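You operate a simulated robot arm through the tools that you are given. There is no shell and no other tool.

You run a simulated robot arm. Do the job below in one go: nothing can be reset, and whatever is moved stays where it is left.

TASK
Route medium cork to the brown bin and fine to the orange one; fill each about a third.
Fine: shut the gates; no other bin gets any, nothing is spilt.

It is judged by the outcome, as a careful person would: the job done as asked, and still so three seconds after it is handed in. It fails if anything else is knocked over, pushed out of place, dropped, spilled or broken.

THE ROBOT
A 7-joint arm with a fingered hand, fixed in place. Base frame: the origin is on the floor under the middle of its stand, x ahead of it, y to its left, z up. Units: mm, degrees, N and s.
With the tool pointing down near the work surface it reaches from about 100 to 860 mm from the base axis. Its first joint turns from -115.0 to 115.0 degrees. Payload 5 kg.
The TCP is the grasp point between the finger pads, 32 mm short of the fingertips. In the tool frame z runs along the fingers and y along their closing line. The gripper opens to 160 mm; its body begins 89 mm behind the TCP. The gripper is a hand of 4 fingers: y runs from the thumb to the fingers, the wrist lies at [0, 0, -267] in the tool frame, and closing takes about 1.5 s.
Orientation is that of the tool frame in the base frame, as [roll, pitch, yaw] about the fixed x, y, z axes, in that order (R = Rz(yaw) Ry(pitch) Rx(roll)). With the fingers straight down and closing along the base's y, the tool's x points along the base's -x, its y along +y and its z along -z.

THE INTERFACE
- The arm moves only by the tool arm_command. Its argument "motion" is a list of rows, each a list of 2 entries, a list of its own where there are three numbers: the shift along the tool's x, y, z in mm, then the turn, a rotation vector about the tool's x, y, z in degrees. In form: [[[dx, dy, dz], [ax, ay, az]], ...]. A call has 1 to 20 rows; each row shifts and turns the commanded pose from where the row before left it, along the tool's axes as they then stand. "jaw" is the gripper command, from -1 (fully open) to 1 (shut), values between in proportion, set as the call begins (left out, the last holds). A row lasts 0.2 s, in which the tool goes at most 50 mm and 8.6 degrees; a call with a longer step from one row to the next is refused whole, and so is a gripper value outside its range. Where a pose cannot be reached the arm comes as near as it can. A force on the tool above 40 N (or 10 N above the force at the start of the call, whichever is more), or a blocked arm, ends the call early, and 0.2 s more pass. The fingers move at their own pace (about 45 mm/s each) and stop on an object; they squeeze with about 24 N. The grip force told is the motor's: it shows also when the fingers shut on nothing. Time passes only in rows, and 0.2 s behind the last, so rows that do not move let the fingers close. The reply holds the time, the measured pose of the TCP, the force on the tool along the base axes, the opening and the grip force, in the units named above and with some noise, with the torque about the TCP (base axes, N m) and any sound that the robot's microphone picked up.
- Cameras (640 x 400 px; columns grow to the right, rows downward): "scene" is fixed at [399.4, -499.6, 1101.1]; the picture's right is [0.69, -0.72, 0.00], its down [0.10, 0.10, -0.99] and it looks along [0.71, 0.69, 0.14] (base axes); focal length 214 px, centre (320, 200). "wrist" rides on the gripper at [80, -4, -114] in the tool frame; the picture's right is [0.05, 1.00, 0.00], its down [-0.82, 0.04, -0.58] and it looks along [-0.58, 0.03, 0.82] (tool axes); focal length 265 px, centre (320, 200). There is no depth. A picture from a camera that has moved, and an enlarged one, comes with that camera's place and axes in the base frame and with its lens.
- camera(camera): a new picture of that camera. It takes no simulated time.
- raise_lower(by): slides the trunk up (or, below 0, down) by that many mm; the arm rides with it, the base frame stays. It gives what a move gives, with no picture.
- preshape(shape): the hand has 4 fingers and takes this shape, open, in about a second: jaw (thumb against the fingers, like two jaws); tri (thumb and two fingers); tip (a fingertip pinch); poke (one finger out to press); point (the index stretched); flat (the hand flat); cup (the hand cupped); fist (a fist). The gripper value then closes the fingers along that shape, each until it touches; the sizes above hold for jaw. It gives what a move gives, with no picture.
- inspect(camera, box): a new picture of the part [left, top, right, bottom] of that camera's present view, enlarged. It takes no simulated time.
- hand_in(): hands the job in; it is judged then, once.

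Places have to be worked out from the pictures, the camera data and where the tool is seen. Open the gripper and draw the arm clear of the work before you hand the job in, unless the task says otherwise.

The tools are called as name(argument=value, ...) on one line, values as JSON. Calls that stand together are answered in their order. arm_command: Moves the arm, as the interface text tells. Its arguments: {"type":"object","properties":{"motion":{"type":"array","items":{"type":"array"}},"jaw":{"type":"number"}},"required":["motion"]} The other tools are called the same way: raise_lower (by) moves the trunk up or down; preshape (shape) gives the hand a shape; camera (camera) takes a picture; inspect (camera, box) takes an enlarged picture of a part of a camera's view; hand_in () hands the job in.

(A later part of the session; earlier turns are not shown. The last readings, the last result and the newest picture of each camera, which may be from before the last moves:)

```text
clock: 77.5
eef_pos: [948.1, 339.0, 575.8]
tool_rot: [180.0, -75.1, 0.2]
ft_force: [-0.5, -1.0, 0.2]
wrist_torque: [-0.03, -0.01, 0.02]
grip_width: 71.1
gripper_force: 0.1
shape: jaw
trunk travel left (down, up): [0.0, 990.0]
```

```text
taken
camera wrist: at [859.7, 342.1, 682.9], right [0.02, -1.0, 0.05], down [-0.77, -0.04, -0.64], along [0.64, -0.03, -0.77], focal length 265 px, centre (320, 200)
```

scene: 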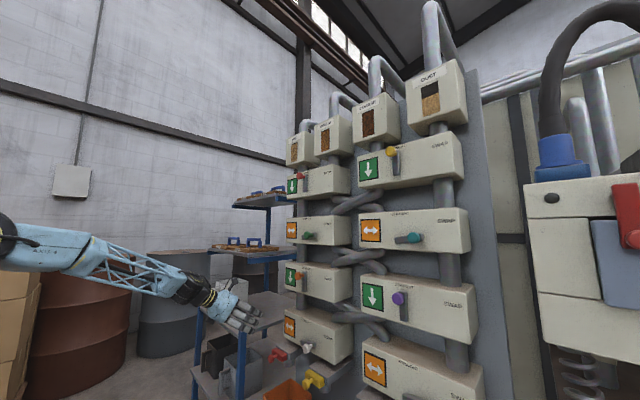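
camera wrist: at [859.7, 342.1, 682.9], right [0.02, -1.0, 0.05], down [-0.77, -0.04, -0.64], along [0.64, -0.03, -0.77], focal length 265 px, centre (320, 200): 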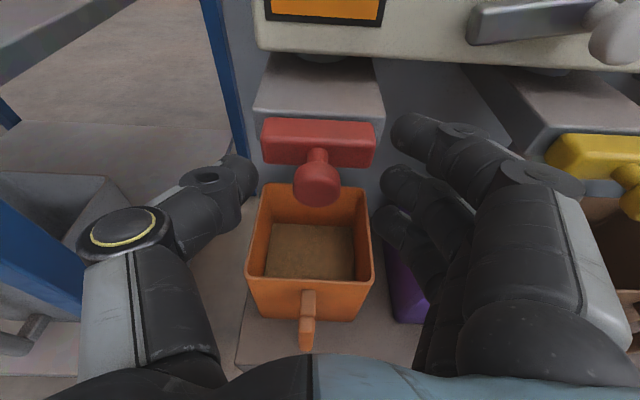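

I zoom in to check the gate and the bin's level in the clear view.

inspect(camera="wrist", box=[230, 100, 400, 340])

inspect(camera="scene", box=[220, 325, 340, 400])

```text
1.67 times, centred on (315, 220) of wrist
camera zoom: at [859.7, 342.1, 682.9], right [0.02, -1.0, 0.05], down [-0.77, -0.04, -0.64], along [0.64, -0.03, -0.77], focal length 442 px, centre (328, 167)
```

zoom: 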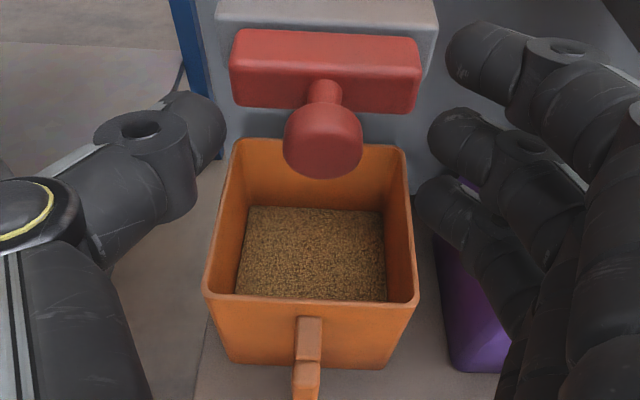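

```text
5.33 times, centred on (280, 362) of scene
camera zoom: at [399.4, -499.6, 1101.1], right [0.69, -0.72, 0.0], down [0.1, 0.1, -0.99], along [0.71, 0.69, 0.14], focal length 1144 px, centre (533, -667)
```

zoom: 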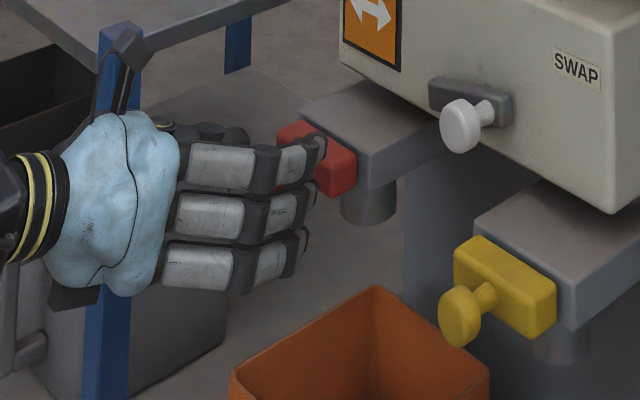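

The red gate is shut and untouched cork lies level in the bin. I retreat to the earlier overview pose (TCP ≈ (850,341,758), 35° tilt) to compare with the empty-bin picture from there.

arm_command(motion=[[[-5.9, 0, -21.9], [0, 0, 0]], [[-5.9, 0, -21.9], [0, 0, 0]], [[-5.9, 0, -21.9], [0, 0, 0]], [[28, 0, -23], [0, 0, 0]], [[28, 0, -23], [0, 0, 0]], [[0, 0, 0], [0, -6.7, 0]], [[0, 0, 0], [0, -6.7, 0]], [[0, 0, 0], [0, -6.6, 0]], [[31.9, -0.6, -22.4], [0, 0, 0]], [[31.9, -0.6, -22.4], [0, 0, 0]], [[31.9, -0.6, -22.4], [0, 0, 0]], [[0, 0, 0], [0, 0, 0]]])

inspect(camera="wrist", box=[260, 80, 400, 260])

camera(camera="wrist")

```text
clock: 80.0
eef_pos: [849.6, 338.7, 758.5]
tool_rot: [180.0, -54.9, 0.3]
ft_force: [-0.2, -0.2, -0.8]
wrist_torque: [-0.01, 0.01, 0.0]
grip_width: 71.4
gripper_force: 0.1
shape: jaw
trunk travel left (down, up): [0.0, 990.0]
```

```text
2.22 times, centred on (330, 170) of wrist
camera zoom: at [803.4, 343.1, 889.0], right [0.03, -1.0, 0.04], down [-0.94, -0.05, -0.34], along [0.34, -0.03, -0.94], focal length 590 px, centre (298, 267)
```

zoom: 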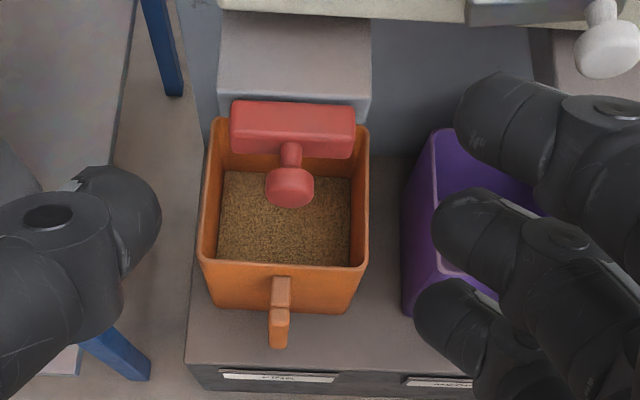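

```text
taken
camera wrist: at [803.4, 343.1, 889.0], right [0.03, -1.0, 0.04], down [-0.94, -0.05, -0.34], along [0.34, -0.03, -0.94], focal length 265 px, centre (320, 200)
```

wrist: 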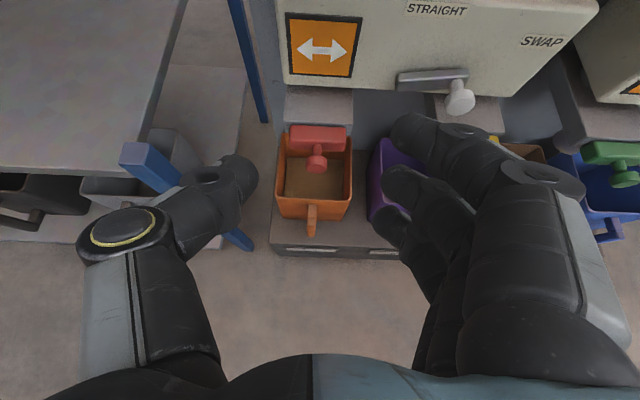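

Compared with the empty picture (floor edge row 190, now 172, rim ~122) the orange bin is about 30–33 % full. The green gate sits at y≈−87; I slide sideways to it at this height.

arm_command(motion=[[[0, 47.3, 0], [0, 0, 0]], [[0, 47.3, 0], [0, 0, 0]], [[0, 47.3, 0], [0, 0, 0]], [[0, 47.3, 0], [0, 0, 0]], [[0, 47.3, 0], [0, 0, 0]], [[0, 47.3, 0], [0, 0, 0]], [[0, 47.3, 0], [0, 0, 0]], [[0, 47.3, 0], [0, 0, 0]], [[0, 47.3, 0], [0, 0, 0]], [[0, 0, 0], [0, 0, 0]]])

camera(camera="wrist")

inspect(camera="wrist", box=[260, 80, 400, 260])

```text
clock: 82.2
eef_pos: [851.1, -84.3, 757.9]
tool_rot: [-179.9, -55.0, 0.1]
ft_force: [-0.8, 0.9, -0.2]
wrist_torque: [0.01, -0.03, -0.05]
grip_width: 71.9
gripper_force: 0.0
shape: jaw
trunk travel left (down, up): [0.0, 990.0]
```

```text
taken
camera wrist: at [805.6, -80.3, 888.7], right [0.03, -1.0, 0.04], down [-0.94, -0.05, -0.34], along [0.34, -0.03, -0.94], focal length 265 px, centre (320, 200)
```

wrist: 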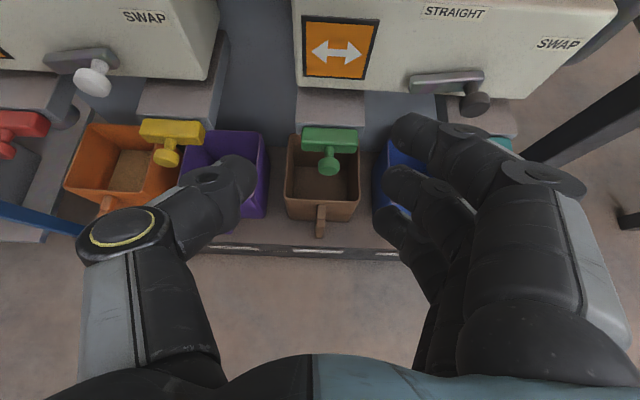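

```text
2.22 times, centred on (330, 170) of wrist
camera zoom: at [805.6, -80.3, 888.7], right [0.03, -1.0, 0.04], down [-0.94, -0.05, -0.34], along [0.34, -0.03, -0.94], focal length 590 px, centre (298, 267)
```

zoom: 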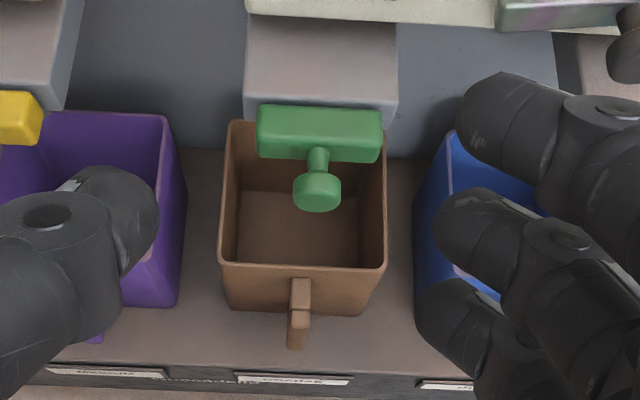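

The green knob is at about (967,−100,572) over the empty brown bin. I shift to y=−100 and descend to the low standoff as before.

arm_command(motion=[[[0, 15.5, 0], [0, 0, 0]], [[-32.2, 0, 22.6], [0, 0, 0]], [[-32.2, 0, 22.6], [0, 0, 0]], [[-32.2, 0, 22.6], [0, 0, 0]], [[0, 0, 0], [0, 6.7, 0]], [[0, 0, 0], [0, 6.7, 0]], [[0, 0, 0], [0, 6.6, 0]], [[-28, 0, 23.2], [0, 0, 0]], [[-28, 0, 23.2], [0, 0, 0]], [[0, 0, 0], [0, 0, 0]]])

camera(camera="wrist")

```text
clock: 84.5
eef_pos: [880.1, -102.1, 574.0]
tool_rot: [-179.9, -75.0, 0.1]
ft_force: [-1.2, -0.5, 0.1]
wrist_torque: [-0.02, 0.0, 0.02]
grip_width: 71.9
gripper_force: 0.1
shape: jaw
trunk travel left (down, up): [0.0, 990.0]
```

```text
taken
camera wrist: at [791.0, -97.2, 681.2], right [0.02, -1.0, 0.05], down [-0.77, -0.04, -0.64], along [0.64, -0.03, -0.77], focal length 265 px, centre (320, 200)
```

wrist: 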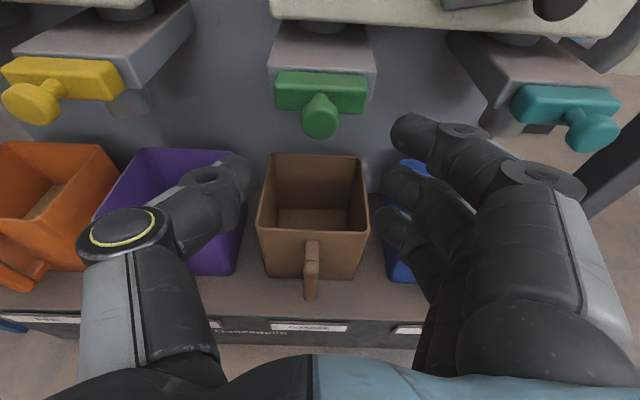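

The view matches the red gate's standoff exactly. I move in the same way and check alignment.

arm_command(motion=[[[6.1, 0, 20.9], [0, 0, 0]], [[6.1, 0, 20.9], [0, 0, 0]], [[6.1, 0, 20.9], [0, 0, 0]], [[0, 0, 0], [0, 0, 0]]])

camera(camera="wrist")

inspect(camera="wrist", box=[230, 100, 400, 340])

```text
clock: 85.5
eef_pos: [945.1, -100.9, 576.8]
tool_rot: [-179.9, -75.0, 0.0]
ft_force: [0.4, -0.7, -0.8]
wrist_torque: [0.02, 0.04, 0.01]
grip_width: 71.9
gripper_force: 0.1
shape: jaw
trunk travel left (down, up): [0.0, 990.0]
```

```text
taken
camera wrist: at [857.7, -97.3, 683.3], right [0.02, -1.0, 0.05], down [-0.77, -0.04, -0.64], along [0.64, -0.03, -0.77], focal length 265 px, centre (320, 200)
```

wrist: 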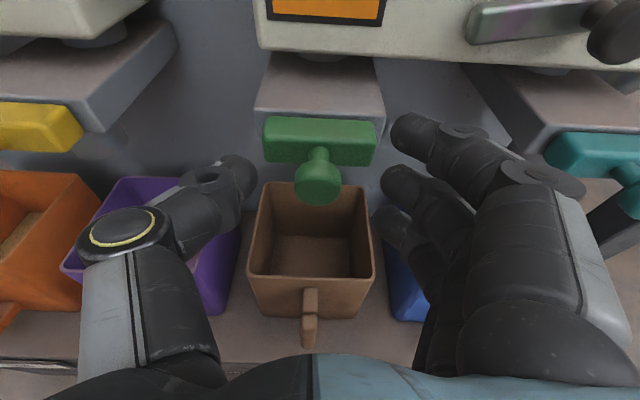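

```text
1.67 times, centred on (315, 220) of wrist
camera zoom: at [857.7, -97.3, 683.3], right [0.02, -1.0, 0.05], down [-0.77, -0.04, -0.64], along [0.64, -0.03, -0.77], focal length 442 px, centre (328, 167)
```

zoom: 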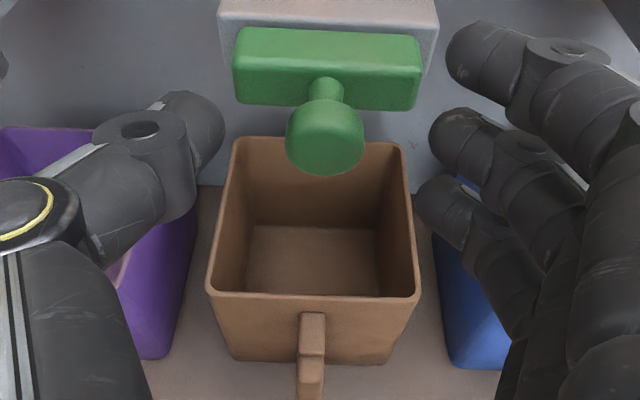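

Aligned the same as before; brown bin empty. I take enlarged baselines of the empty brown bin (floor edge, back rim) so its level can be judged accurately.

inspect(camera="wrist", box=[245, 175, 385, 262])

```text
4.57 times, centred on (315, 218) of wrist
camera zoom: at [857.7, -97.3, 683.3], right [0.02, -1.0, 0.05], down [-0.77, -0.04, -0.64], along [0.64, -0.03, -0.77], focal length 1213 px, centre (343, 115)
```

zoom: 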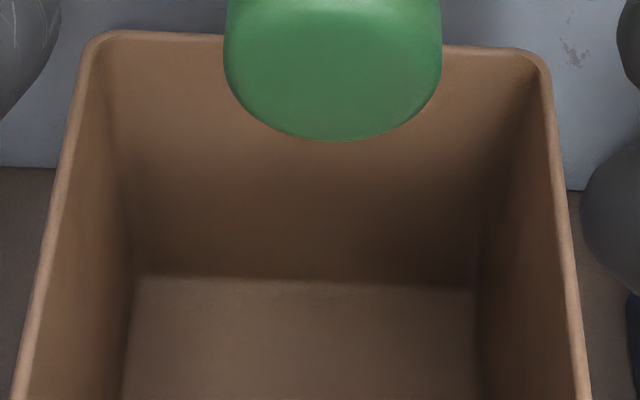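

Baseline: empty floor edge at zoom row 282, back rim at 47 (a third would be row ≈215 here). By the same measure the orange bin is nearer 27 %, so I'll top it up afterwards. Now I close on the green knob.

arm_command(motion=[[[0, 0, 0], [0, 0, 0]], [[0, 0, 0], [0, 0, 0]], [[0, 0, 0], [0, 0, 0]], [[0, 0, 0], [0, 0, 0]], [[0, 0, 0], [0, 0, 0]], [[0, 0, 0], [0, 0, 0]], [[0, 0, 0], [0, 0, 0]]], jaw=1)

camera(camera="wrist")

```text
clock: 87.0
eef_pos: [946.7, -100.1, 577.6]
tool_rot: [-179.8, -75.0, 0.2]
ft_force: [-0.5, 5.4, 0.1]
wrist_torque: [-0.08, 0.08, 0.07]
grip_width: 10.1
gripper_force: 23.9
shape: jaw
trunk travel left (down, up): [0.0, 990.0]
```

```text
taken
camera wrist: at [857.4, -96.5, 683.5], right [0.02, -1.0, 0.05], down [-0.77, -0.05, -0.64], along [0.64, -0.03, -0.77], focal length 265 px, centre (320, 200)
```

wrist: 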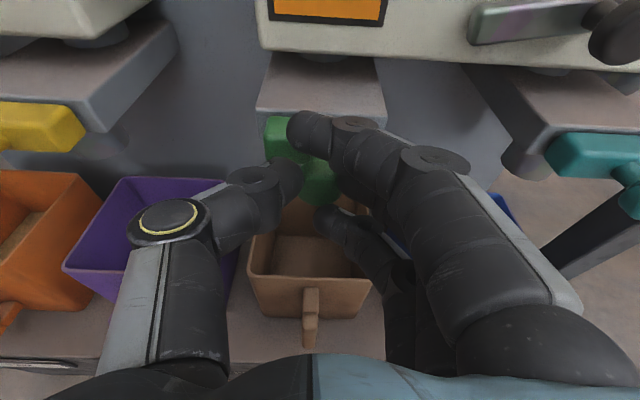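

Gripped just like the red one. I pull the gate out 20 mm as before.

arm_command(motion=[[[-1.3, 0, -4.8], [0, 0, 0]], [[-1.3, 0, -4.8], [0, 0, 0]], [[-1.3, 0, -4.8], [0, 0, 0]], [[-1.3, 0, -4.8], [0, 0, 0]]])

inspect(camera="wrist", box=[240, 180, 390, 320])

camera(camera="wrist")

```text
clock: 88.0
eef_pos: [925.4, -100.1, 577.8]
tool_rot: [-179.9, -75.0, 0.2]
ft_force: [-6.0, 12.4, 20.3]
wrist_torque: [0.94, -1.64, 0.52]
grip_width: 9.2
gripper_force: 24.4
shape: jaw
trunk travel left (down, up): [0.0, 990.0]
```

```text
2.86 times, centred on (315, 250) of wrist
camera zoom: at [838.1, -96.6, 683.2], right [0.02, -1.0, 0.05], down [-0.77, -0.04, -0.64], along [0.64, -0.03, -0.77], focal length 758 px, centre (334, 57)
```

zoom: 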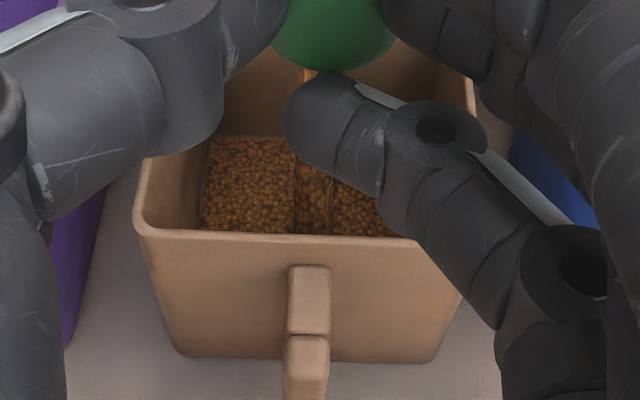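

```text
taken
camera wrist: at [838.1, -96.6, 683.2], right [0.02, -1.0, 0.05], down [-0.77, -0.04, -0.64], along [0.64, -0.03, -0.77], focal length 265 px, centre (320, 200)
```

wrist: 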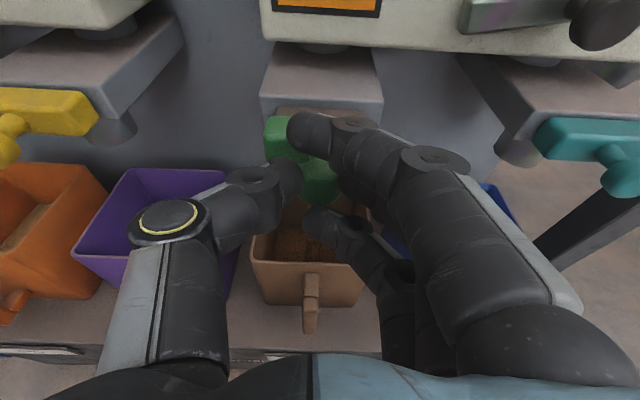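

Orange-brown medium grain is flowing into the brown bin. I wait 4.2 s and measure.

arm_command(motion=[[[0, 0, 0], [0, 0, 0]], [[0, 0, 0], [0, 0, 0]], [[0, 0, 0], [0, 0, 0]], [[0, 0, 0], [0, 0, 0]], [[0, 0, 0], [0, 0, 0]], [[0, 0, 0], [0, 0, 0]], [[0, 0, 0], [0, 0, 0]], [[0, 0, 0], [0, 0, 0]], [[0, 0, 0], [0, 0, 0]], [[0, 0, 0], [0, 0, 0]], [[0, 0, 0], [0, 0, 0]], [[0, 0, 0], [0, 0, 0]], [[0, 0, 0], [0, 0, 0]], [[0, 0, 0], [0, 0, 0]], [[0, 0, 0], [0, 0, 0]], [[0, 0, 0], [0, 0, 0]], [[0, 0, 0], [0, 0, 0]], [[0, 0, 0], [0, 0, 0]], [[0, 0, 0], [0, 0, 0]], [[0, 0, 0], [0, 0, 0]]])

inspect(camera="wrist", box=[240, 180, 390, 320])

inspect(camera="scene", box=[280, 90, 400, 165])

```text
clock: 92.2
eef_pos: [925.6, -100.2, 574.4]
tool_rot: [-179.9, -75.0, 0.3]
ft_force: [-6.4, 13.8, 22.6]
wrist_torque: [0.96, -1.67, 0.57]
grip_width: 9.5
gripper_force: 23.9
shape: jaw
trunk travel left (down, up): [0.0, 990.0]
```

```text
2.86 times, centred on (315, 250) of wrist
camera zoom: at [838.2, -96.8, 683.1], right [0.02, -1.0, 0.05], down [-0.77, -0.04, -0.64], along [0.64, -0.03, -0.77], focal length 758 px, centre (334, 57)
```

zoom: 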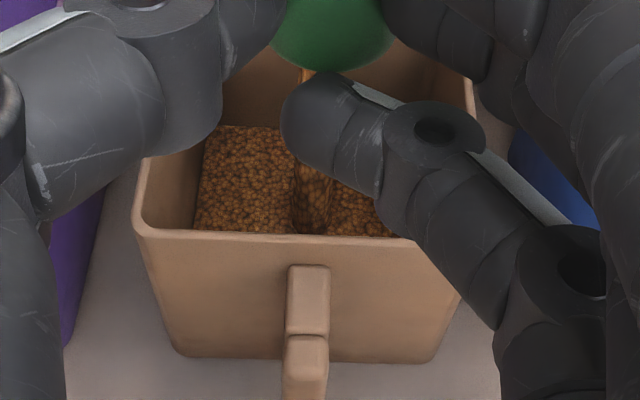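

```text
5.33 times, centred on (340, 128) of scene
camera zoom: at [399.4, -499.6, 1101.1], right [0.69, -0.72, 0.0], down [0.1, 0.1, -0.99], along [0.71, 0.69, 0.14], focal length 1144 px, centre (213, 587)
```

zoom: 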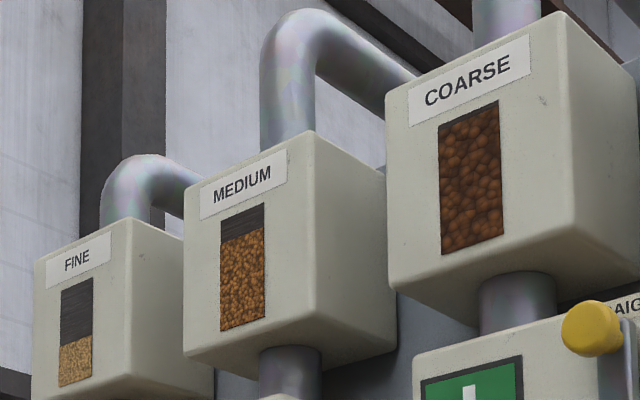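

The hopper windows confirm it: FINE and MEDIUM have both dropped, COARSE has not. Boundary at row 126 now (target about 90). I wait 4.2 s more twice and re-measure.

arm_command(motion=[[[0, 0, 0], [0, 0, 0]], [[0, 0, 0], [0, 0, 0]], [[0, 0, 0], [0, 0, 0]], [[0, 0, 0], [0, 0, 0]], [[0, 0, 0], [0, 0, 0]], [[0, 0, 0], [0, 0, 0]], [[0, 0, 0], [0, 0, 0]], [[0, 0, 0], [0, 0, 0]], [[0, 0, 0], [0, 0, 0]], [[0, 0, 0], [0, 0, 0]], [[0, 0, 0], [0, 0, 0]], [[0, 0, 0], [0, 0, 0]], [[0, 0, 0], [0, 0, 0]], [[0, 0, 0], [0, 0, 0]], [[0, 0, 0], [0, 0, 0]], [[0, 0, 0], [0, 0, 0]], [[0, 0, 0], [0, 0, 0]], [[0, 0, 0], [0, 0, 0]], [[0, 0, 0], [0, 0, 0]], [[0, 0, 0], [0, 0, 0]]])

inspect(camera="wrist", box=[240, 180, 390, 320])

```text
clock: 96.5
eef_pos: [927.0, -101.1, 577.2]
tool_rot: [180.0, -75.0, 0.2]
ft_force: [-7.0, 14.9, 21.7]
wrist_torque: [0.96, -1.73, 0.57]
grip_width: 9.4
gripper_force: 24.1
shape: jaw
trunk travel left (down, up): [0.0, 990.0]
```

```text
2.86 times, centred on (315, 250) of wrist
camera zoom: at [838.2, -96.8, 683.1], right [0.02, -1.0, 0.05], down [-0.77, -0.04, -0.64], along [0.64, -0.03, -0.77], focal length 758 px, centre (334, 57)
```

zoom: 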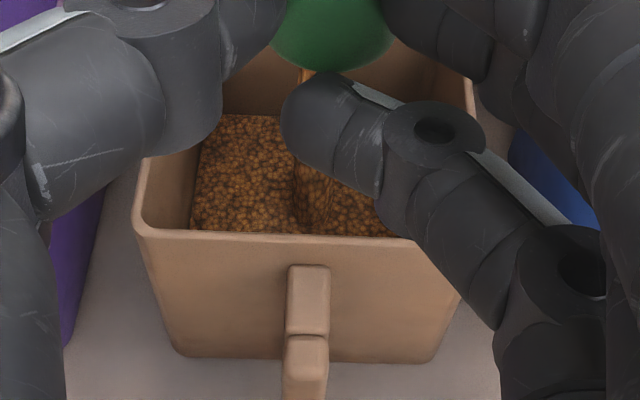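

Row 114 now, steady at ~2.8 px/s. Another 4.2 s.

arm_command(motion=[[[0, 0, 0], [0, 0, 0]], [[0, 0, 0], [0, 0, 0]], [[0, 0, 0], [0, 0, 0]], [[0, 0, 0], [0, 0, 0]], [[0, 0, 0], [0, 0, 0]], [[0, 0, 0], [0, 0, 0]], [[0, 0, 0], [0, 0, 0]], [[0, 0, 0], [0, 0, 0]], [[0, 0, 0], [0, 0, 0]], [[0, 0, 0], [0, 0, 0]], [[0, 0, 0], [0, 0, 0]], [[0, 0, 0], [0, 0, 0]], [[0, 0, 0], [0, 0, 0]], [[0, 0, 0], [0, 0, 0]], [[0, 0, 0], [0, 0, 0]], [[0, 0, 0], [0, 0, 0]], [[0, 0, 0], [0, 0, 0]], [[0, 0, 0], [0, 0, 0]], [[0, 0, 0], [0, 0, 0]], [[0, 0, 0], [0, 0, 0]]])

inspect(camera="wrist", box=[240, 180, 390, 320])

inspect(camera="scene", box=[280, 90, 400, 165])

```text
clock: 100.7
eef_pos: [925.2, -99.4, 577.2]
tool_rot: [180.0, -75.0, 0.1]
ft_force: [-6.3, 15.3, 21.1]
wrist_torque: [0.96, -1.72, 0.58]
grip_width: 9.4
gripper_force: 23.8
shape: jaw
trunk travel left (down, up): [0.0, 990.0]
```

```text
2.86 times, centred on (315, 250) of wrist
camera zoom: at [838.2, -96.8, 683.1], right [0.02, -1.0, 0.05], down [-0.77, -0.04, -0.64], along [0.64, -0.03, -0.77], focal length 758 px, centre (334, 57)
```

zoom: 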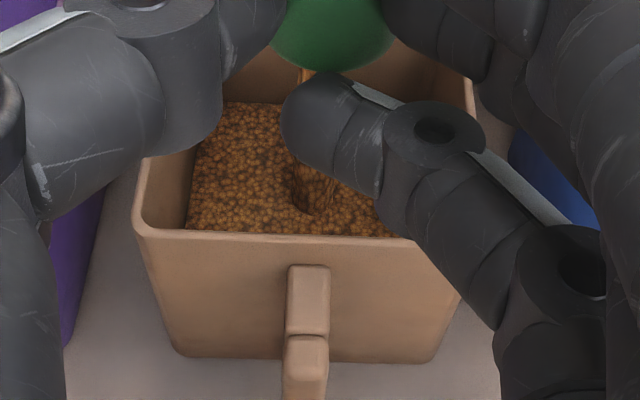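

```text
5.33 times, centred on (340, 128) of scene
camera zoom: at [399.4, -499.6, 1101.1], right [0.69, -0.72, 0.0], down [0.1, 0.1, -0.99], along [0.71, 0.69, 0.14], focal length 1144 px, centre (213, 587)
```

zoom: 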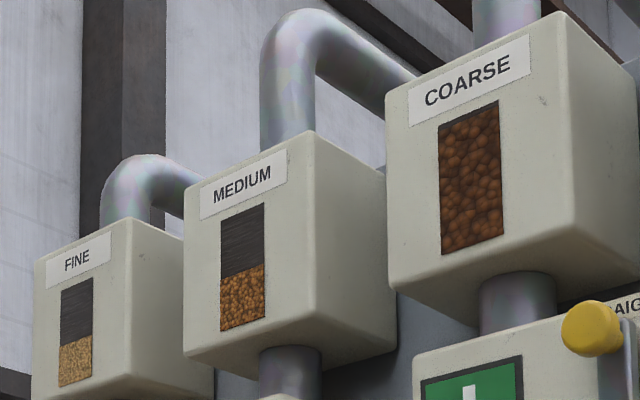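

Row ~103 now (roughly 26–28 %). I enlarge the visible boundary for a better reading before deciding the last seconds.

inspect(camera="wrist", box=[260, 195, 340, 245])

```text
8.00 times, centred on (300, 220) of wrist
camera zoom: at [838.2, -96.8, 683.1], right [0.02, -1.0, 0.05], down [-0.77, -0.04, -0.64], along [0.64, -0.03, -0.77], focal length 2123 px, centre (480, 40)
```

zoom: 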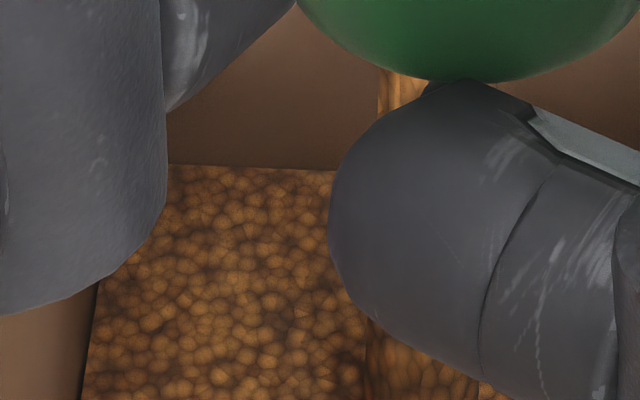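

Boundary at row 215.9 (image) → fill about 25 %, rising ~2 %/s. A third needs about 4 s more. I wait 3.4 s and push the gate shut in the same call.

arm_command(motion=[[[0, 0, 0], [0, 0, 0]], [[0, 0, 0], [0, 0, 0]], [[0, 0, 0], [0, 0, 0]], [[0, 0, 0], [0, 0, 0]], [[0, 0, 0], [0, 0, 0]], [[0, 0, 0], [0, 0, 0]], [[0, 0, 0], [0, 0, 0]], [[0, 0, 0], [0, 0, 0]], [[0, 0, 0], [0, 0, 0]], [[0, 0, 0], [0, 0, 0]], [[0, 0, 0], [0, 0, 0]], [[0, 0, 0], [0, 0, 0]], [[0, 0, 0], [0, 0, 0]], [[0, 0, 0], [0, 0, 0]], [[0, 0, 0], [0, 0, 0]], [[0, 0, 0], [0, 0, 0]], [[0, 0, 0], [0, 0, 0]], [[2.6, 0, 9.66], [0, 0, 0]], [[2.6, 0, 9.66], [0, 0, 0]], [[0.8, 0, 3], [0, 0, 0]]])

camera(camera="wrist")

inspect(camera="wrist", box=[260, 195, 340, 245])

```text
clock: 105.0
eef_pos: [947.0, -99.5, 577.1]
tool_rot: [180.0, -74.9, 0.6]
ft_force: [-31.3, 8.2, 12.4]
wrist_torque: [0.02, 0.37, 0.16]
grip_width: 11.9
gripper_force: 24.0
shape: jaw
trunk travel left (down, up): [0.0, 990.0]
stopped in row 20: the force on the tool passed its limit at 41 N (the readings are from after the stop); the commanded pose is now the measured one
```

```text
taken
camera wrist: at [860.3, -96.3, 682.7], right [0.02, -1.0, 0.05], down [-0.77, -0.05, -0.64], along [0.64, -0.03, -0.77], focal length 265 px, centre (320, 200)
```

wrist: 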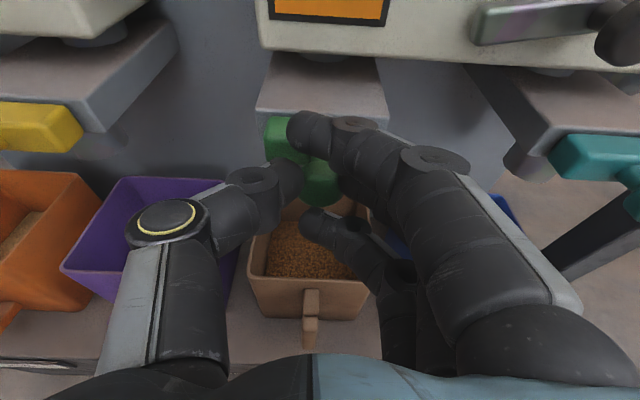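

```text
8.00 times, centred on (300, 220) of wrist
camera zoom: at [860.3, -96.3, 682.7], right [0.02, -1.0, 0.05], down [-0.77, -0.05, -0.64], along [0.64, -0.03, -0.77], focal length 2123 px, centre (480, 40)
```

zoom: 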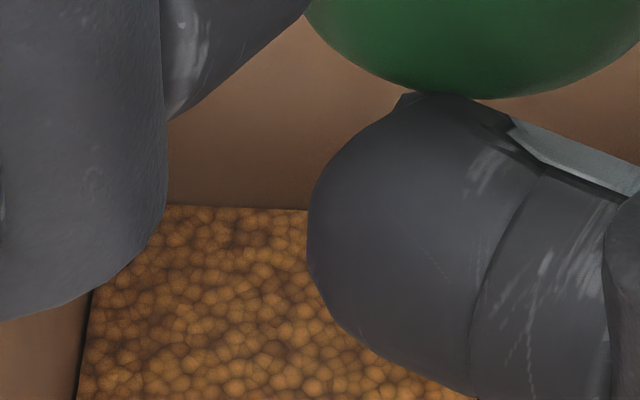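

Gate at its stop, stream gone; the boundary (row ≈221.9 at mid) gives about 34 %. I relax, release the knob, and look.

arm_command(motion=[[[-0.3, 0, -1], [0, 0, 0]], [[0, 0, 0], [0, 0, 0]]])

arm_command(motion=[[[0, 0, 0], [0, 0, 0]], [[0, 0, 0], [0, 0, 0]], [[0, 0, 0], [0, 0, 0]], [[0, 0, 0], [0, 0, 0]], [[0, 0, 0], [0, 0, 0]], [[0, 0, 0], [0, 0, 0]]], jaw=0.1)

inspect(camera="wrist", box=[245, 175, 385, 262])

inspect(camera="wrist", box=[230, 100, 400, 340])

```text
clock: 105.6
eef_pos: [947.7, -99.6, 576.2]
tool_rot: [180.0, -74.9, 0.5]
ft_force: [-23.1, 13.7, 9.8]
wrist_torque: [0.15, 0.21, 0.26]
grip_width: 11.8
gripper_force: 23.8
shape: jaw
trunk travel left (down, up): [0.0, 990.0]
```

```text
clock: 107.0
eef_pos: [947.8, -101.8, 576.0]
tool_rot: [-180.0, -74.9, 0.2]
ft_force: [0.0, 0.5, -0.6]
wrist_torque: [0.04, 0.02, 0.01]
grip_width: 71.1
gripper_force: 0.0
shape: jaw
trunk travel left (down, up): [0.0, 990.0]
```

```text
4.57 times, centred on (315, 218) of wrist
camera zoom: at [860.2, -98.7, 682.1], right [0.02, -1.0, 0.05], down [-0.77, -0.05, -0.64], along [0.64, -0.03, -0.77], focal length 1213 px, centre (343, 115)
```

zoom: 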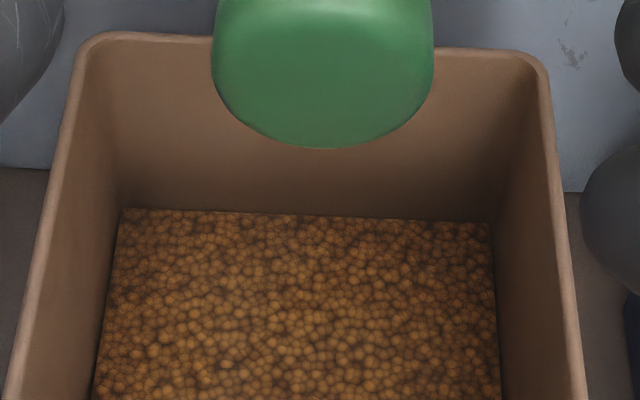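

```text
1.67 times, centred on (315, 220) of wrist
camera zoom: at [860.2, -98.7, 682.1], right [0.02, -1.0, 0.05], down [-0.77, -0.05, -0.64], along [0.64, -0.03, -0.77], focal length 442 px, centre (328, 167)
```

zoom: 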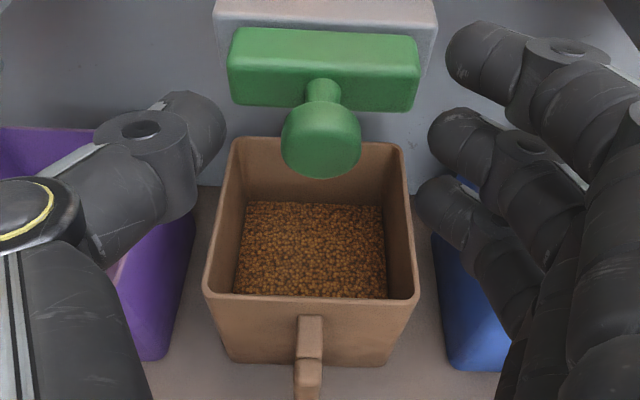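

Brown reads about 35 %, gate shut. I back out and slide over to the red gate to measure the orange bin in the very same way and top it up a little if needed.

arm_command(motion=[[[-5.9, 0, -21.9], [0, 0, 0]], [[-5.9, 0, -21.9], [0, 0, 0]], [[-5.9, 0, -21.9], [0, 0, 0]], [[28, 0, -23], [0, 0, 0]], [[28, 0, -23], [0, 0, 0]], [[0, -44, 0], [0, 0, 0]], [[0, -44, 0], [0, 0, 0]], [[0, -44, 0], [0, 0, 0]], [[0, -44, 0], [0, 0, 0]], [[0, -44, 0], [0, 0, 0]], [[0, -44, 0], [0, 0, 0]], [[0, -44, 0], [0, 0, 0]], [[0, -44, 0], [0, 0, 0]], [[0, -44, 0], [0, 0, 0]], [[0, -44, 0], [0, 0, 0]], [[0, 0, 0], [0, 0, 0]]])

camera(camera="wrist")

```text
clock: 110.4
eef_pos: [849.6, 337.8, 642.0]
tool_rot: [179.9, -74.9, 0.3]
ft_force: [0.7, 0.3, 0.4]
wrist_torque: [0.01, 0.01, 0.0]
grip_width: 71.8
gripper_force: 0.1
shape: jaw
trunk travel left (down, up): [0.0, 990.0]
```

```text
taken
camera wrist: at [762.2, 341.7, 748.2], right [0.02, -1.0, 0.05], down [-0.77, -0.05, -0.64], along [0.64, -0.03, -0.77], focal length 265 px, centre (320, 200)
```

wrist: 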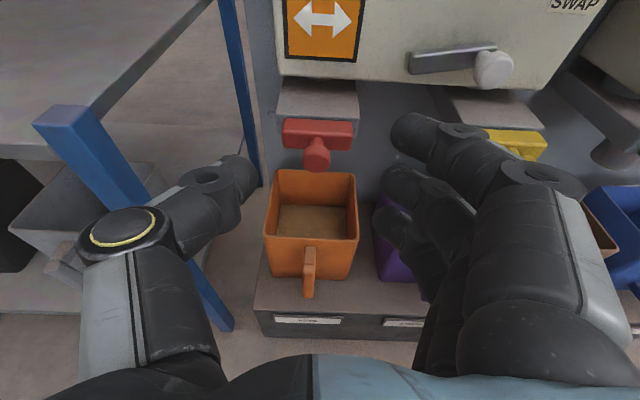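

I descend and move in at the red gate exactly as before, then compare levels in the same enlarged view.

arm_command(motion=[[[-28, -0.5, 23.2], [0, 0, 0]], [[-28, -0.5, 23.2], [0, 0, 0]], [[6.1, 0, 20.9], [0, 0, 0]], [[6.1, 0, 20.9], [0, 0, 0]], [[6.1, 0, 20.9], [0, 0, 0]], [[0, 0, 0], [0, 0, 0]]])

inspect(camera="wrist", box=[245, 175, 385, 262])

inspect(camera="wrist", box=[230, 100, 400, 340])

```text
clock: 111.8
eef_pos: [944.0, 339.9, 574.9]
tool_rot: [179.8, -74.9, 0.4]
ft_force: [0.5, 0.6, 0.2]
wrist_torque: [-0.03, -0.01, 0.03]
grip_width: 71.8
gripper_force: 0.1
shape: jaw
trunk travel left (down, up): [0.0, 990.0]
```

```text
4.57 times, centred on (315, 218) of wrist
camera zoom: at [856.8, 343.3, 682.7], right [0.02, -1.0, 0.05], down [-0.77, -0.05, -0.64], along [0.64, -0.03, -0.77], focal length 1213 px, centre (343, 115)
```

zoom: 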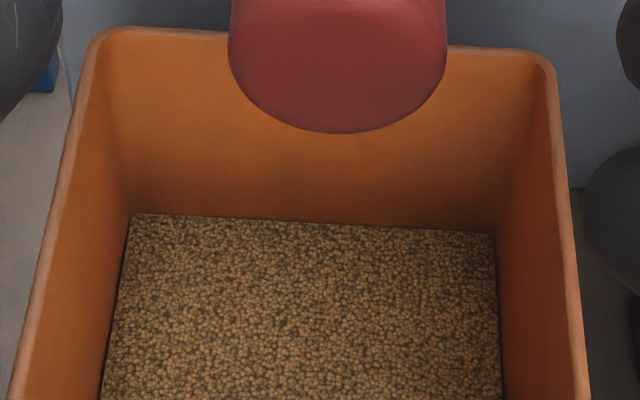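

```text
1.67 times, centred on (315, 220) of wrist
camera zoom: at [856.8, 343.3, 682.7], right [0.02, -1.0, 0.05], down [-0.77, -0.05, -0.64], along [0.64, -0.03, -0.77], focal length 442 px, centre (328, 167)
```

zoom: 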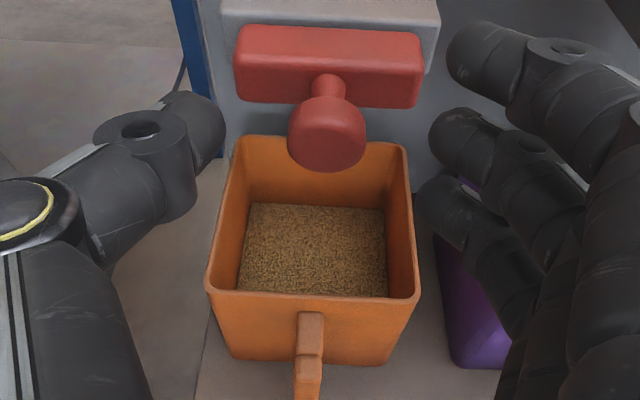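

Measured alike: orange ≈28 %, brown ≈35 %. A short top-up of about 2.2 s (~2 %/s) brings orange to a third. I close on the red knob again.

arm_command(motion=[[[0.6, 0, 2.2], [0, 0, 0]], [[0, 0, 0], [0, 0, 0]], [[0, 0, 0], [0, 0, 0]], [[0, 0, 0], [0, 0, 0]], [[0, 0, 0], [0, 0, 0]], [[0, 0, 0], [0, 0, 0]], [[0, 0, 0], [0, 0, 0]], [[0, 0, 0], [0, 0, 0]]], jaw=1)

camera(camera="wrist")

```text
clock: 113.6
eef_pos: [947.4, 339.9, 576.3]
tool_rot: [179.9, -74.9, 0.4]
ft_force: [0.6, 7.0, 0.2]
wrist_torque: [-0.03, 0.04, 0.07]
grip_width: 10.3
gripper_force: 24.2
shape: jaw
trunk travel left (down, up): [0.0, 990.0]
```

```text
taken
camera wrist: at [858.8, 344.0, 682.8], right [0.02, -1.0, 0.05], down [-0.77, -0.05, -0.64], along [0.64, -0.03, -0.77], focal length 265 px, centre (320, 200)
```

wrist: 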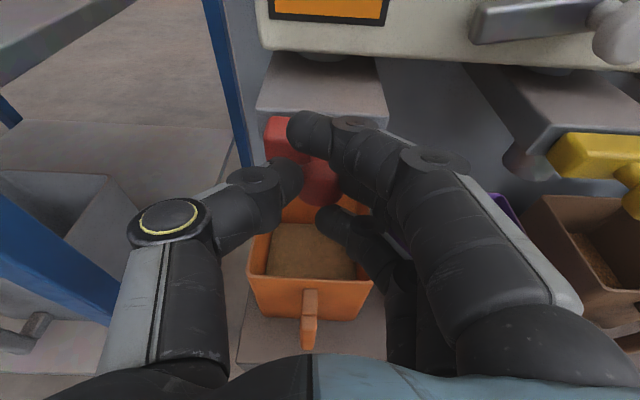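

Gripped as before. I pull 20 mm, hold for 1.6 s and push it shut again, all in one call.

arm_command(motion=[[[-1.3, 0, -4.8], [0, 0, 0]], [[-1.3, 0, -4.8], [0, 0, 0]], [[-1.3, 0, -4.8], [0, 0, 0]], [[-1.3, 0, -4.8], [0, 0, 0]], [[0, 0, 0], [0, 0, 0]], [[0, 0, 0], [0, 0, 0]], [[0, 0, 0], [0, 0, 0]], [[0, 0, 0], [0, 0, 0]], [[0, 0, 0], [0, 0, 0]], [[0, 0, 0], [0, 0, 0]], [[0, 0, 0], [0, 0, 0]], [[0, 0, 0], [0, 0, 0]], [[2.6, 0, 9.66], [0, 0, 0]], [[2.6, 0, 9.66], [0, 0, 0]], [[0.6, 0, 2.4], [0, 0, 0]]])

camera(camera="wrist")

inspect(camera="scene", box=[220, 325, 340, 400])

```text
clock: 116.8
eef_pos: [947.3, 340.1, 576.0]
tool_rot: [179.8, -74.9, 0.4]
ft_force: [-11.3, 7.6, 0.2]
wrist_torque: [-0.01, 0.2, 0.16]
grip_width: 10.3
gripper_force: 24.0
shape: jaw
trunk travel left (down, up): [0.0, 990.0]
```

```text
taken
camera wrist: at [859.9, 343.1, 682.9], right [0.02, -1.0, 0.05], down [-0.77, -0.05, -0.64], along [0.64, -0.03, -0.77], focal length 265 px, centre (320, 200)
```

wrist: 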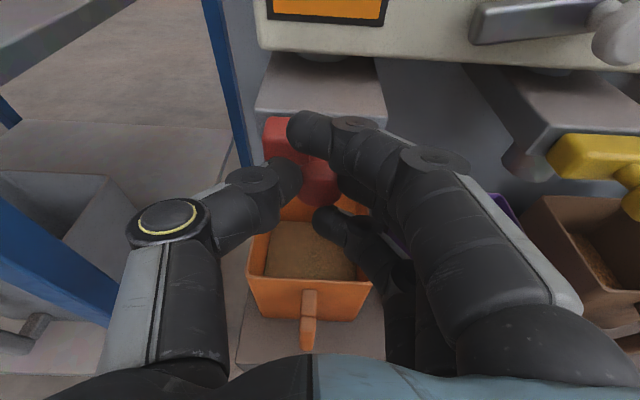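

```text
5.33 times, centred on (280, 362) of scene
camera zoom: at [399.4, -499.6, 1101.1], right [0.69, -0.72, 0.0], down [0.1, 0.1, -0.99], along [0.71, 0.69, 0.14], focal length 1144 px, centre (533, -667)
```

zoom: 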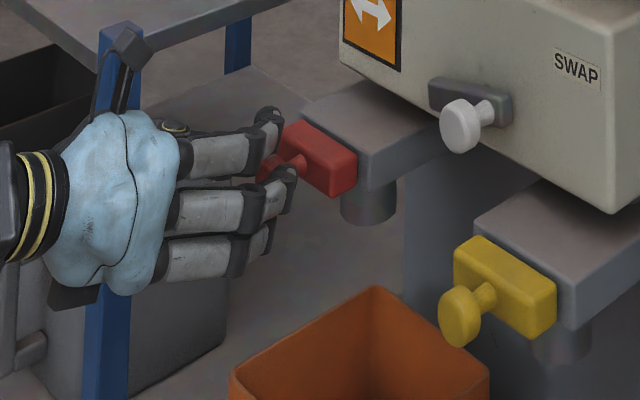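

The stream has stopped and the gate looks home (−11 N). I press it 1.5 mm more to be sure it is fully seated, then relax and release.

arm_command(motion=[[[0.4, 0, 1.5], [0, 0, 0]], [[0, 0, 0], [0, 0, 0]]])

arm_command(motion=[[[-0.4, 0, -1.5], [0, 0, 0]], [[0, 0, 0], [0, 0, 0]], [[0, 0, 0], [0, 0, 0]], [[0, 0, 0], [0, 0, 0]], [[0, 0, 0], [0, 0, 0]], [[0, 0, 0], [0, 0, 0]], [[0, 0, 0], [0, 0, 0]]], jaw=0.1)

inspect(camera="wrist", box=[245, 175, 385, 262])

inspect(camera="wrist", box=[230, 100, 400, 340])

```text
clock: 117.4
eef_pos: [949.5, 339.9, 576.2]
tool_rot: [180.0, -74.9, 0.4]
ft_force: [-25.8, 5.8, -0.5]
wrist_torque: [-0.05, 0.41, 0.08]
grip_width: 11.0
gripper_force: 24.8
shape: jaw
trunk travel left (down, up): [0.0, 990.0]
```

```text
clock: 119.0
eef_pos: [947.9, 338.9, 576.4]
tool_rot: [179.9, -74.9, 0.3]
ft_force: [-0.4, 0.1, -0.5]
wrist_torque: [0.03, -0.03, -0.02]
grip_width: 71.5
gripper_force: 0.0
shape: jaw
trunk travel left (down, up): [0.0, 990.0]
```

```text
4.57 times, centred on (315, 218) of wrist
camera zoom: at [860.5, 342.3, 682.6], right [0.02, -1.0, 0.05], down [-0.77, -0.05, -0.64], along [0.64, -0.03, -0.77], focal length 1213 px, centre (343, 115)
```

zoom: 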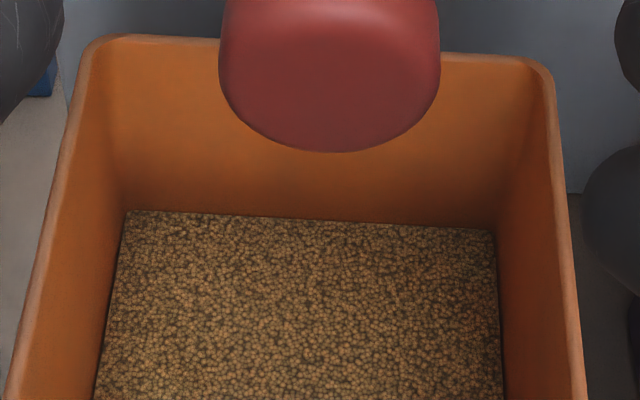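

```text
1.67 times, centred on (315, 220) of wrist
camera zoom: at [860.5, 342.3, 682.6], right [0.02, -1.0, 0.05], down [-0.77, -0.05, -0.64], along [0.64, -0.03, -0.77], focal length 442 px, centre (328, 167)
```

zoom: 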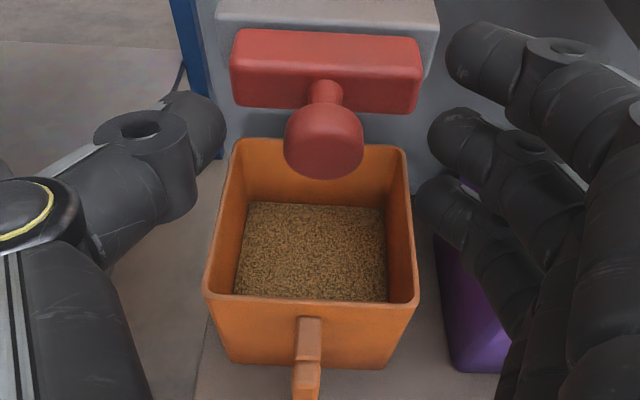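

Orange now reads a third (row 215 after correcting for the camera shift), gate shut. I withdraw the hand, lift and move back to the middle for a final overview.

arm_command(motion=[[[-5.9, 0, -21.9], [0, 0, 0]], [[-5.9, 0, -21.9], [0, 0, 0]], [[-5.9, 0, -21.9], [0, 0, 0]], [[28, 0, -23], [0, 0, 0]], [[28, 0, -23], [0, 0, 0]], [[-9.7, 0, -36.2], [0, 0, 0]], [[-9.7, 0, -36.2], [0, 0, 0]], [[-9.7, 0, -36.2], [0, 0, 0]], [[36.2, 0, -9.7], [0, 0, 0]], [[36.2, 0, -9.7], [0, 0, 0]], [[36.2, 0, -9.7], [0, 0, 0]], [[36.2, 0, -9.7], [0, 0, 0]], [[0, 46, 0], [0, 0, 0]], [[0, 46, 0], [0, 0, 0]], [[0, 46, 0], [0, 0, 0]], [[0, 46, 0], [0, 0, 0]], [[0, 46, 0], [0, 0, 0]], [[0, 0, 0], [0, 0, 0]]], jaw=-1)

camera(camera="wrist")

camera(camera="scene")

```text
clock: 122.8
eef_pos: [740.5, 107.1, 791.1]
tool_rot: [180.0, -74.9, 0.2]
ft_force: [0.4, 0.1, 0.1]
wrist_torque: [0.0, 0.0, 0.01]
grip_width: 159.9
gripper_force: 0.1
shape: jaw
trunk travel left (down, up): [0.0, 990.0]
```

```text
taken
camera wrist: at [653.7, 111.5, 897.9], right [0.02, -1.0, 0.05], down [-0.77, -0.04, -0.64], along [0.64, -0.03, -0.77], focal length 265 px, centre (320, 200)
```

wrist: 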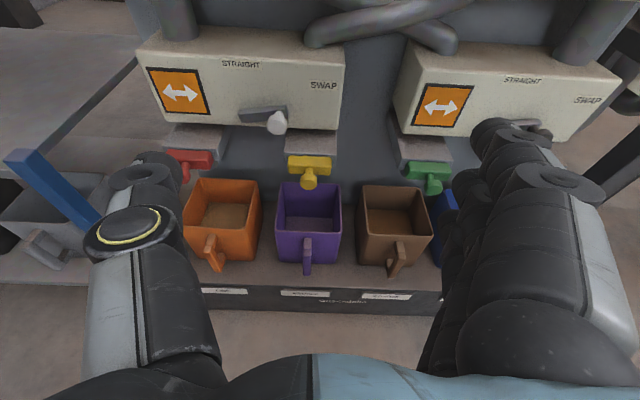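

```text
taken
```

scene: 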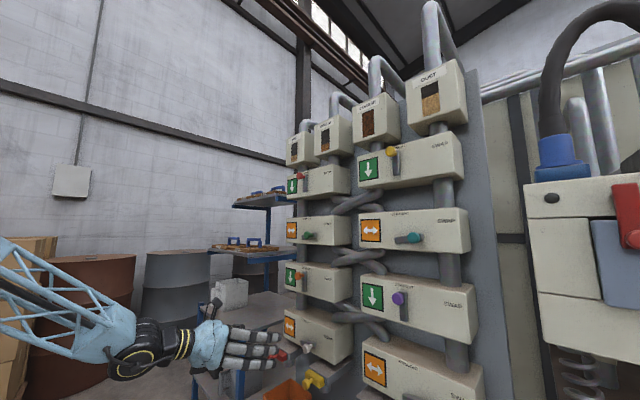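

The overview shows all bins in place and gates in. I zoom in on the gates and bins for a last check.

inspect(camera="wrist", box=[150, 130, 330, 290])

inspect(camera="wrist", box=[320, 130, 480, 290])

inspect(camera="scene", box=[240, 90, 480, 240])

```text
2.50 times, centred on (240, 210) of wrist
camera zoom: at [653.7, 111.5, 897.9], right [0.02, -1.0, 0.05], down [-0.77, -0.04, -0.64], along [0.64, -0.03, -0.77], focal length 664 px, centre (520, 175)
```

zoom: 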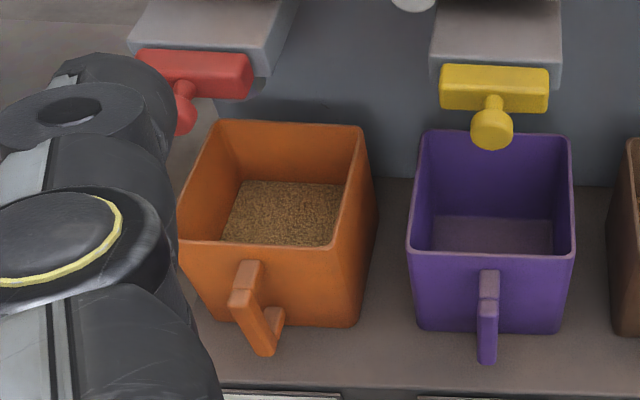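

```text
2.50 times, centred on (400, 210) of wrist
camera zoom: at [653.7, 111.5, 897.9], right [0.02, -1.0, 0.05], down [-0.77, -0.04, -0.64], along [0.64, -0.03, -0.77], focal length 664 px, centre (120, 175)
```

zoom: 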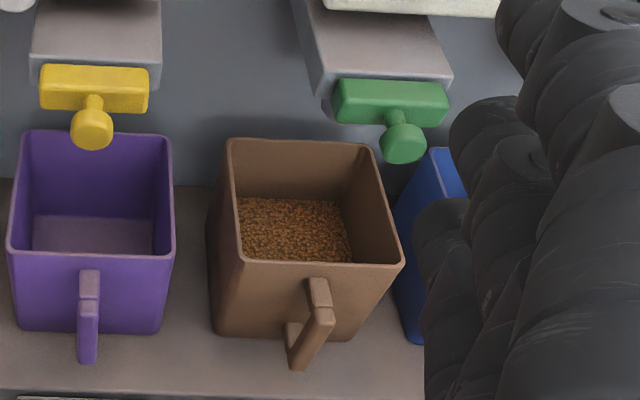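

```text
2.67 times, centred on (360, 165) of scene
camera zoom: at [399.4, -499.6, 1101.1], right [0.69, -0.72, 0.0], down [0.1, 0.1, -0.99], along [0.71, 0.69, 0.14], focal length 572 px, centre (213, 293)
```

zoom: 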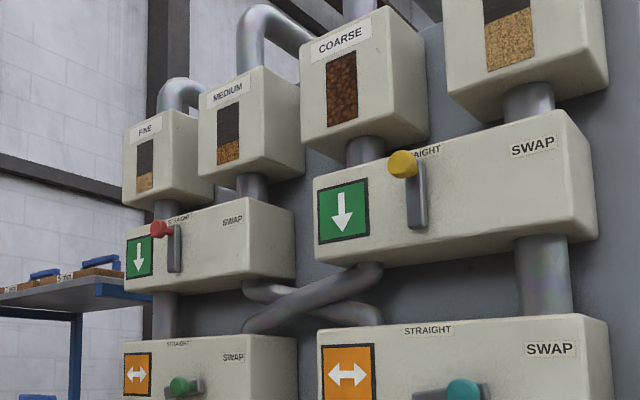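

Both bins are about a third full with the right cork, purple is empty, all gates are home and nothing is spilt. I draw the hand back a bit further, clear of the work.

arm_command(motion=[[[-9.7, 0, -36.2], [0, 0, 0]], [[-9.7, 0, -36.2], [0, 0, 0]], [[36.2, 0, -9.7], [0, 0, 0]], [[36.2, 0, -9.7], [0, 0, 0]], [[0, 40, 0], [0, 0, 0]], [[0, 40, 0], [0, 0, 0]], [[0, 40, 0], [0, 0, 0]], [[0, 0, 0], [0, 0, 0]], [[0, 0, 0], [0, 0, 0]]])

camera(camera="wrist")

inspect(camera="scene", box=[220, 325, 340, 400])

```text
clock: 125.0
eef_pos: [675.8, -9.9, 842.4]
tool_rot: [177.1, -72.6, 3.1]
ft_force: [0.1, 0.4, 0.4]
wrist_torque: [0.01, 0.0, 0.0]
grip_width: 160.0
gripper_force: 0.2
shape: jaw
trunk travel left (down, up): [0.0, 990.0]
stopped in row 9: the arm was blocked; the commanded pose is now the measured one
```

```text
taken
camera wrist: at [592.8, -4.3, 952.3], right [0.02, -1.0, 0.06], down [-0.79, -0.06, -0.6], along [0.61, -0.04, -0.79], focal length 265 px, centre (320, 200)
```

wrist: 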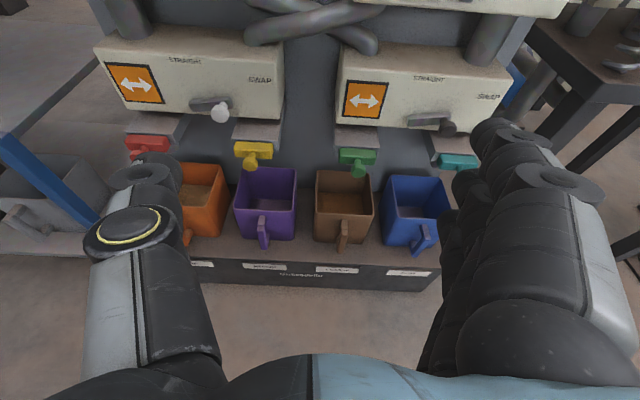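

```text
5.33 times, centred on (280, 362) of scene
camera zoom: at [399.4, -499.6, 1101.1], right [0.69, -0.72, 0.0], down [0.1, 0.1, -0.99], along [0.71, 0.69, 0.14], focal length 1144 px, centre (533, -667)
```

zoom: 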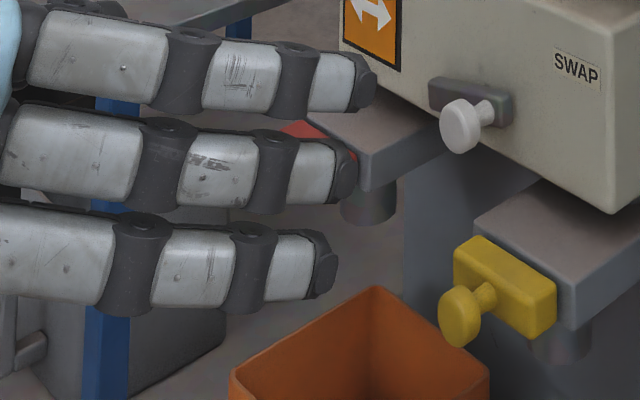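

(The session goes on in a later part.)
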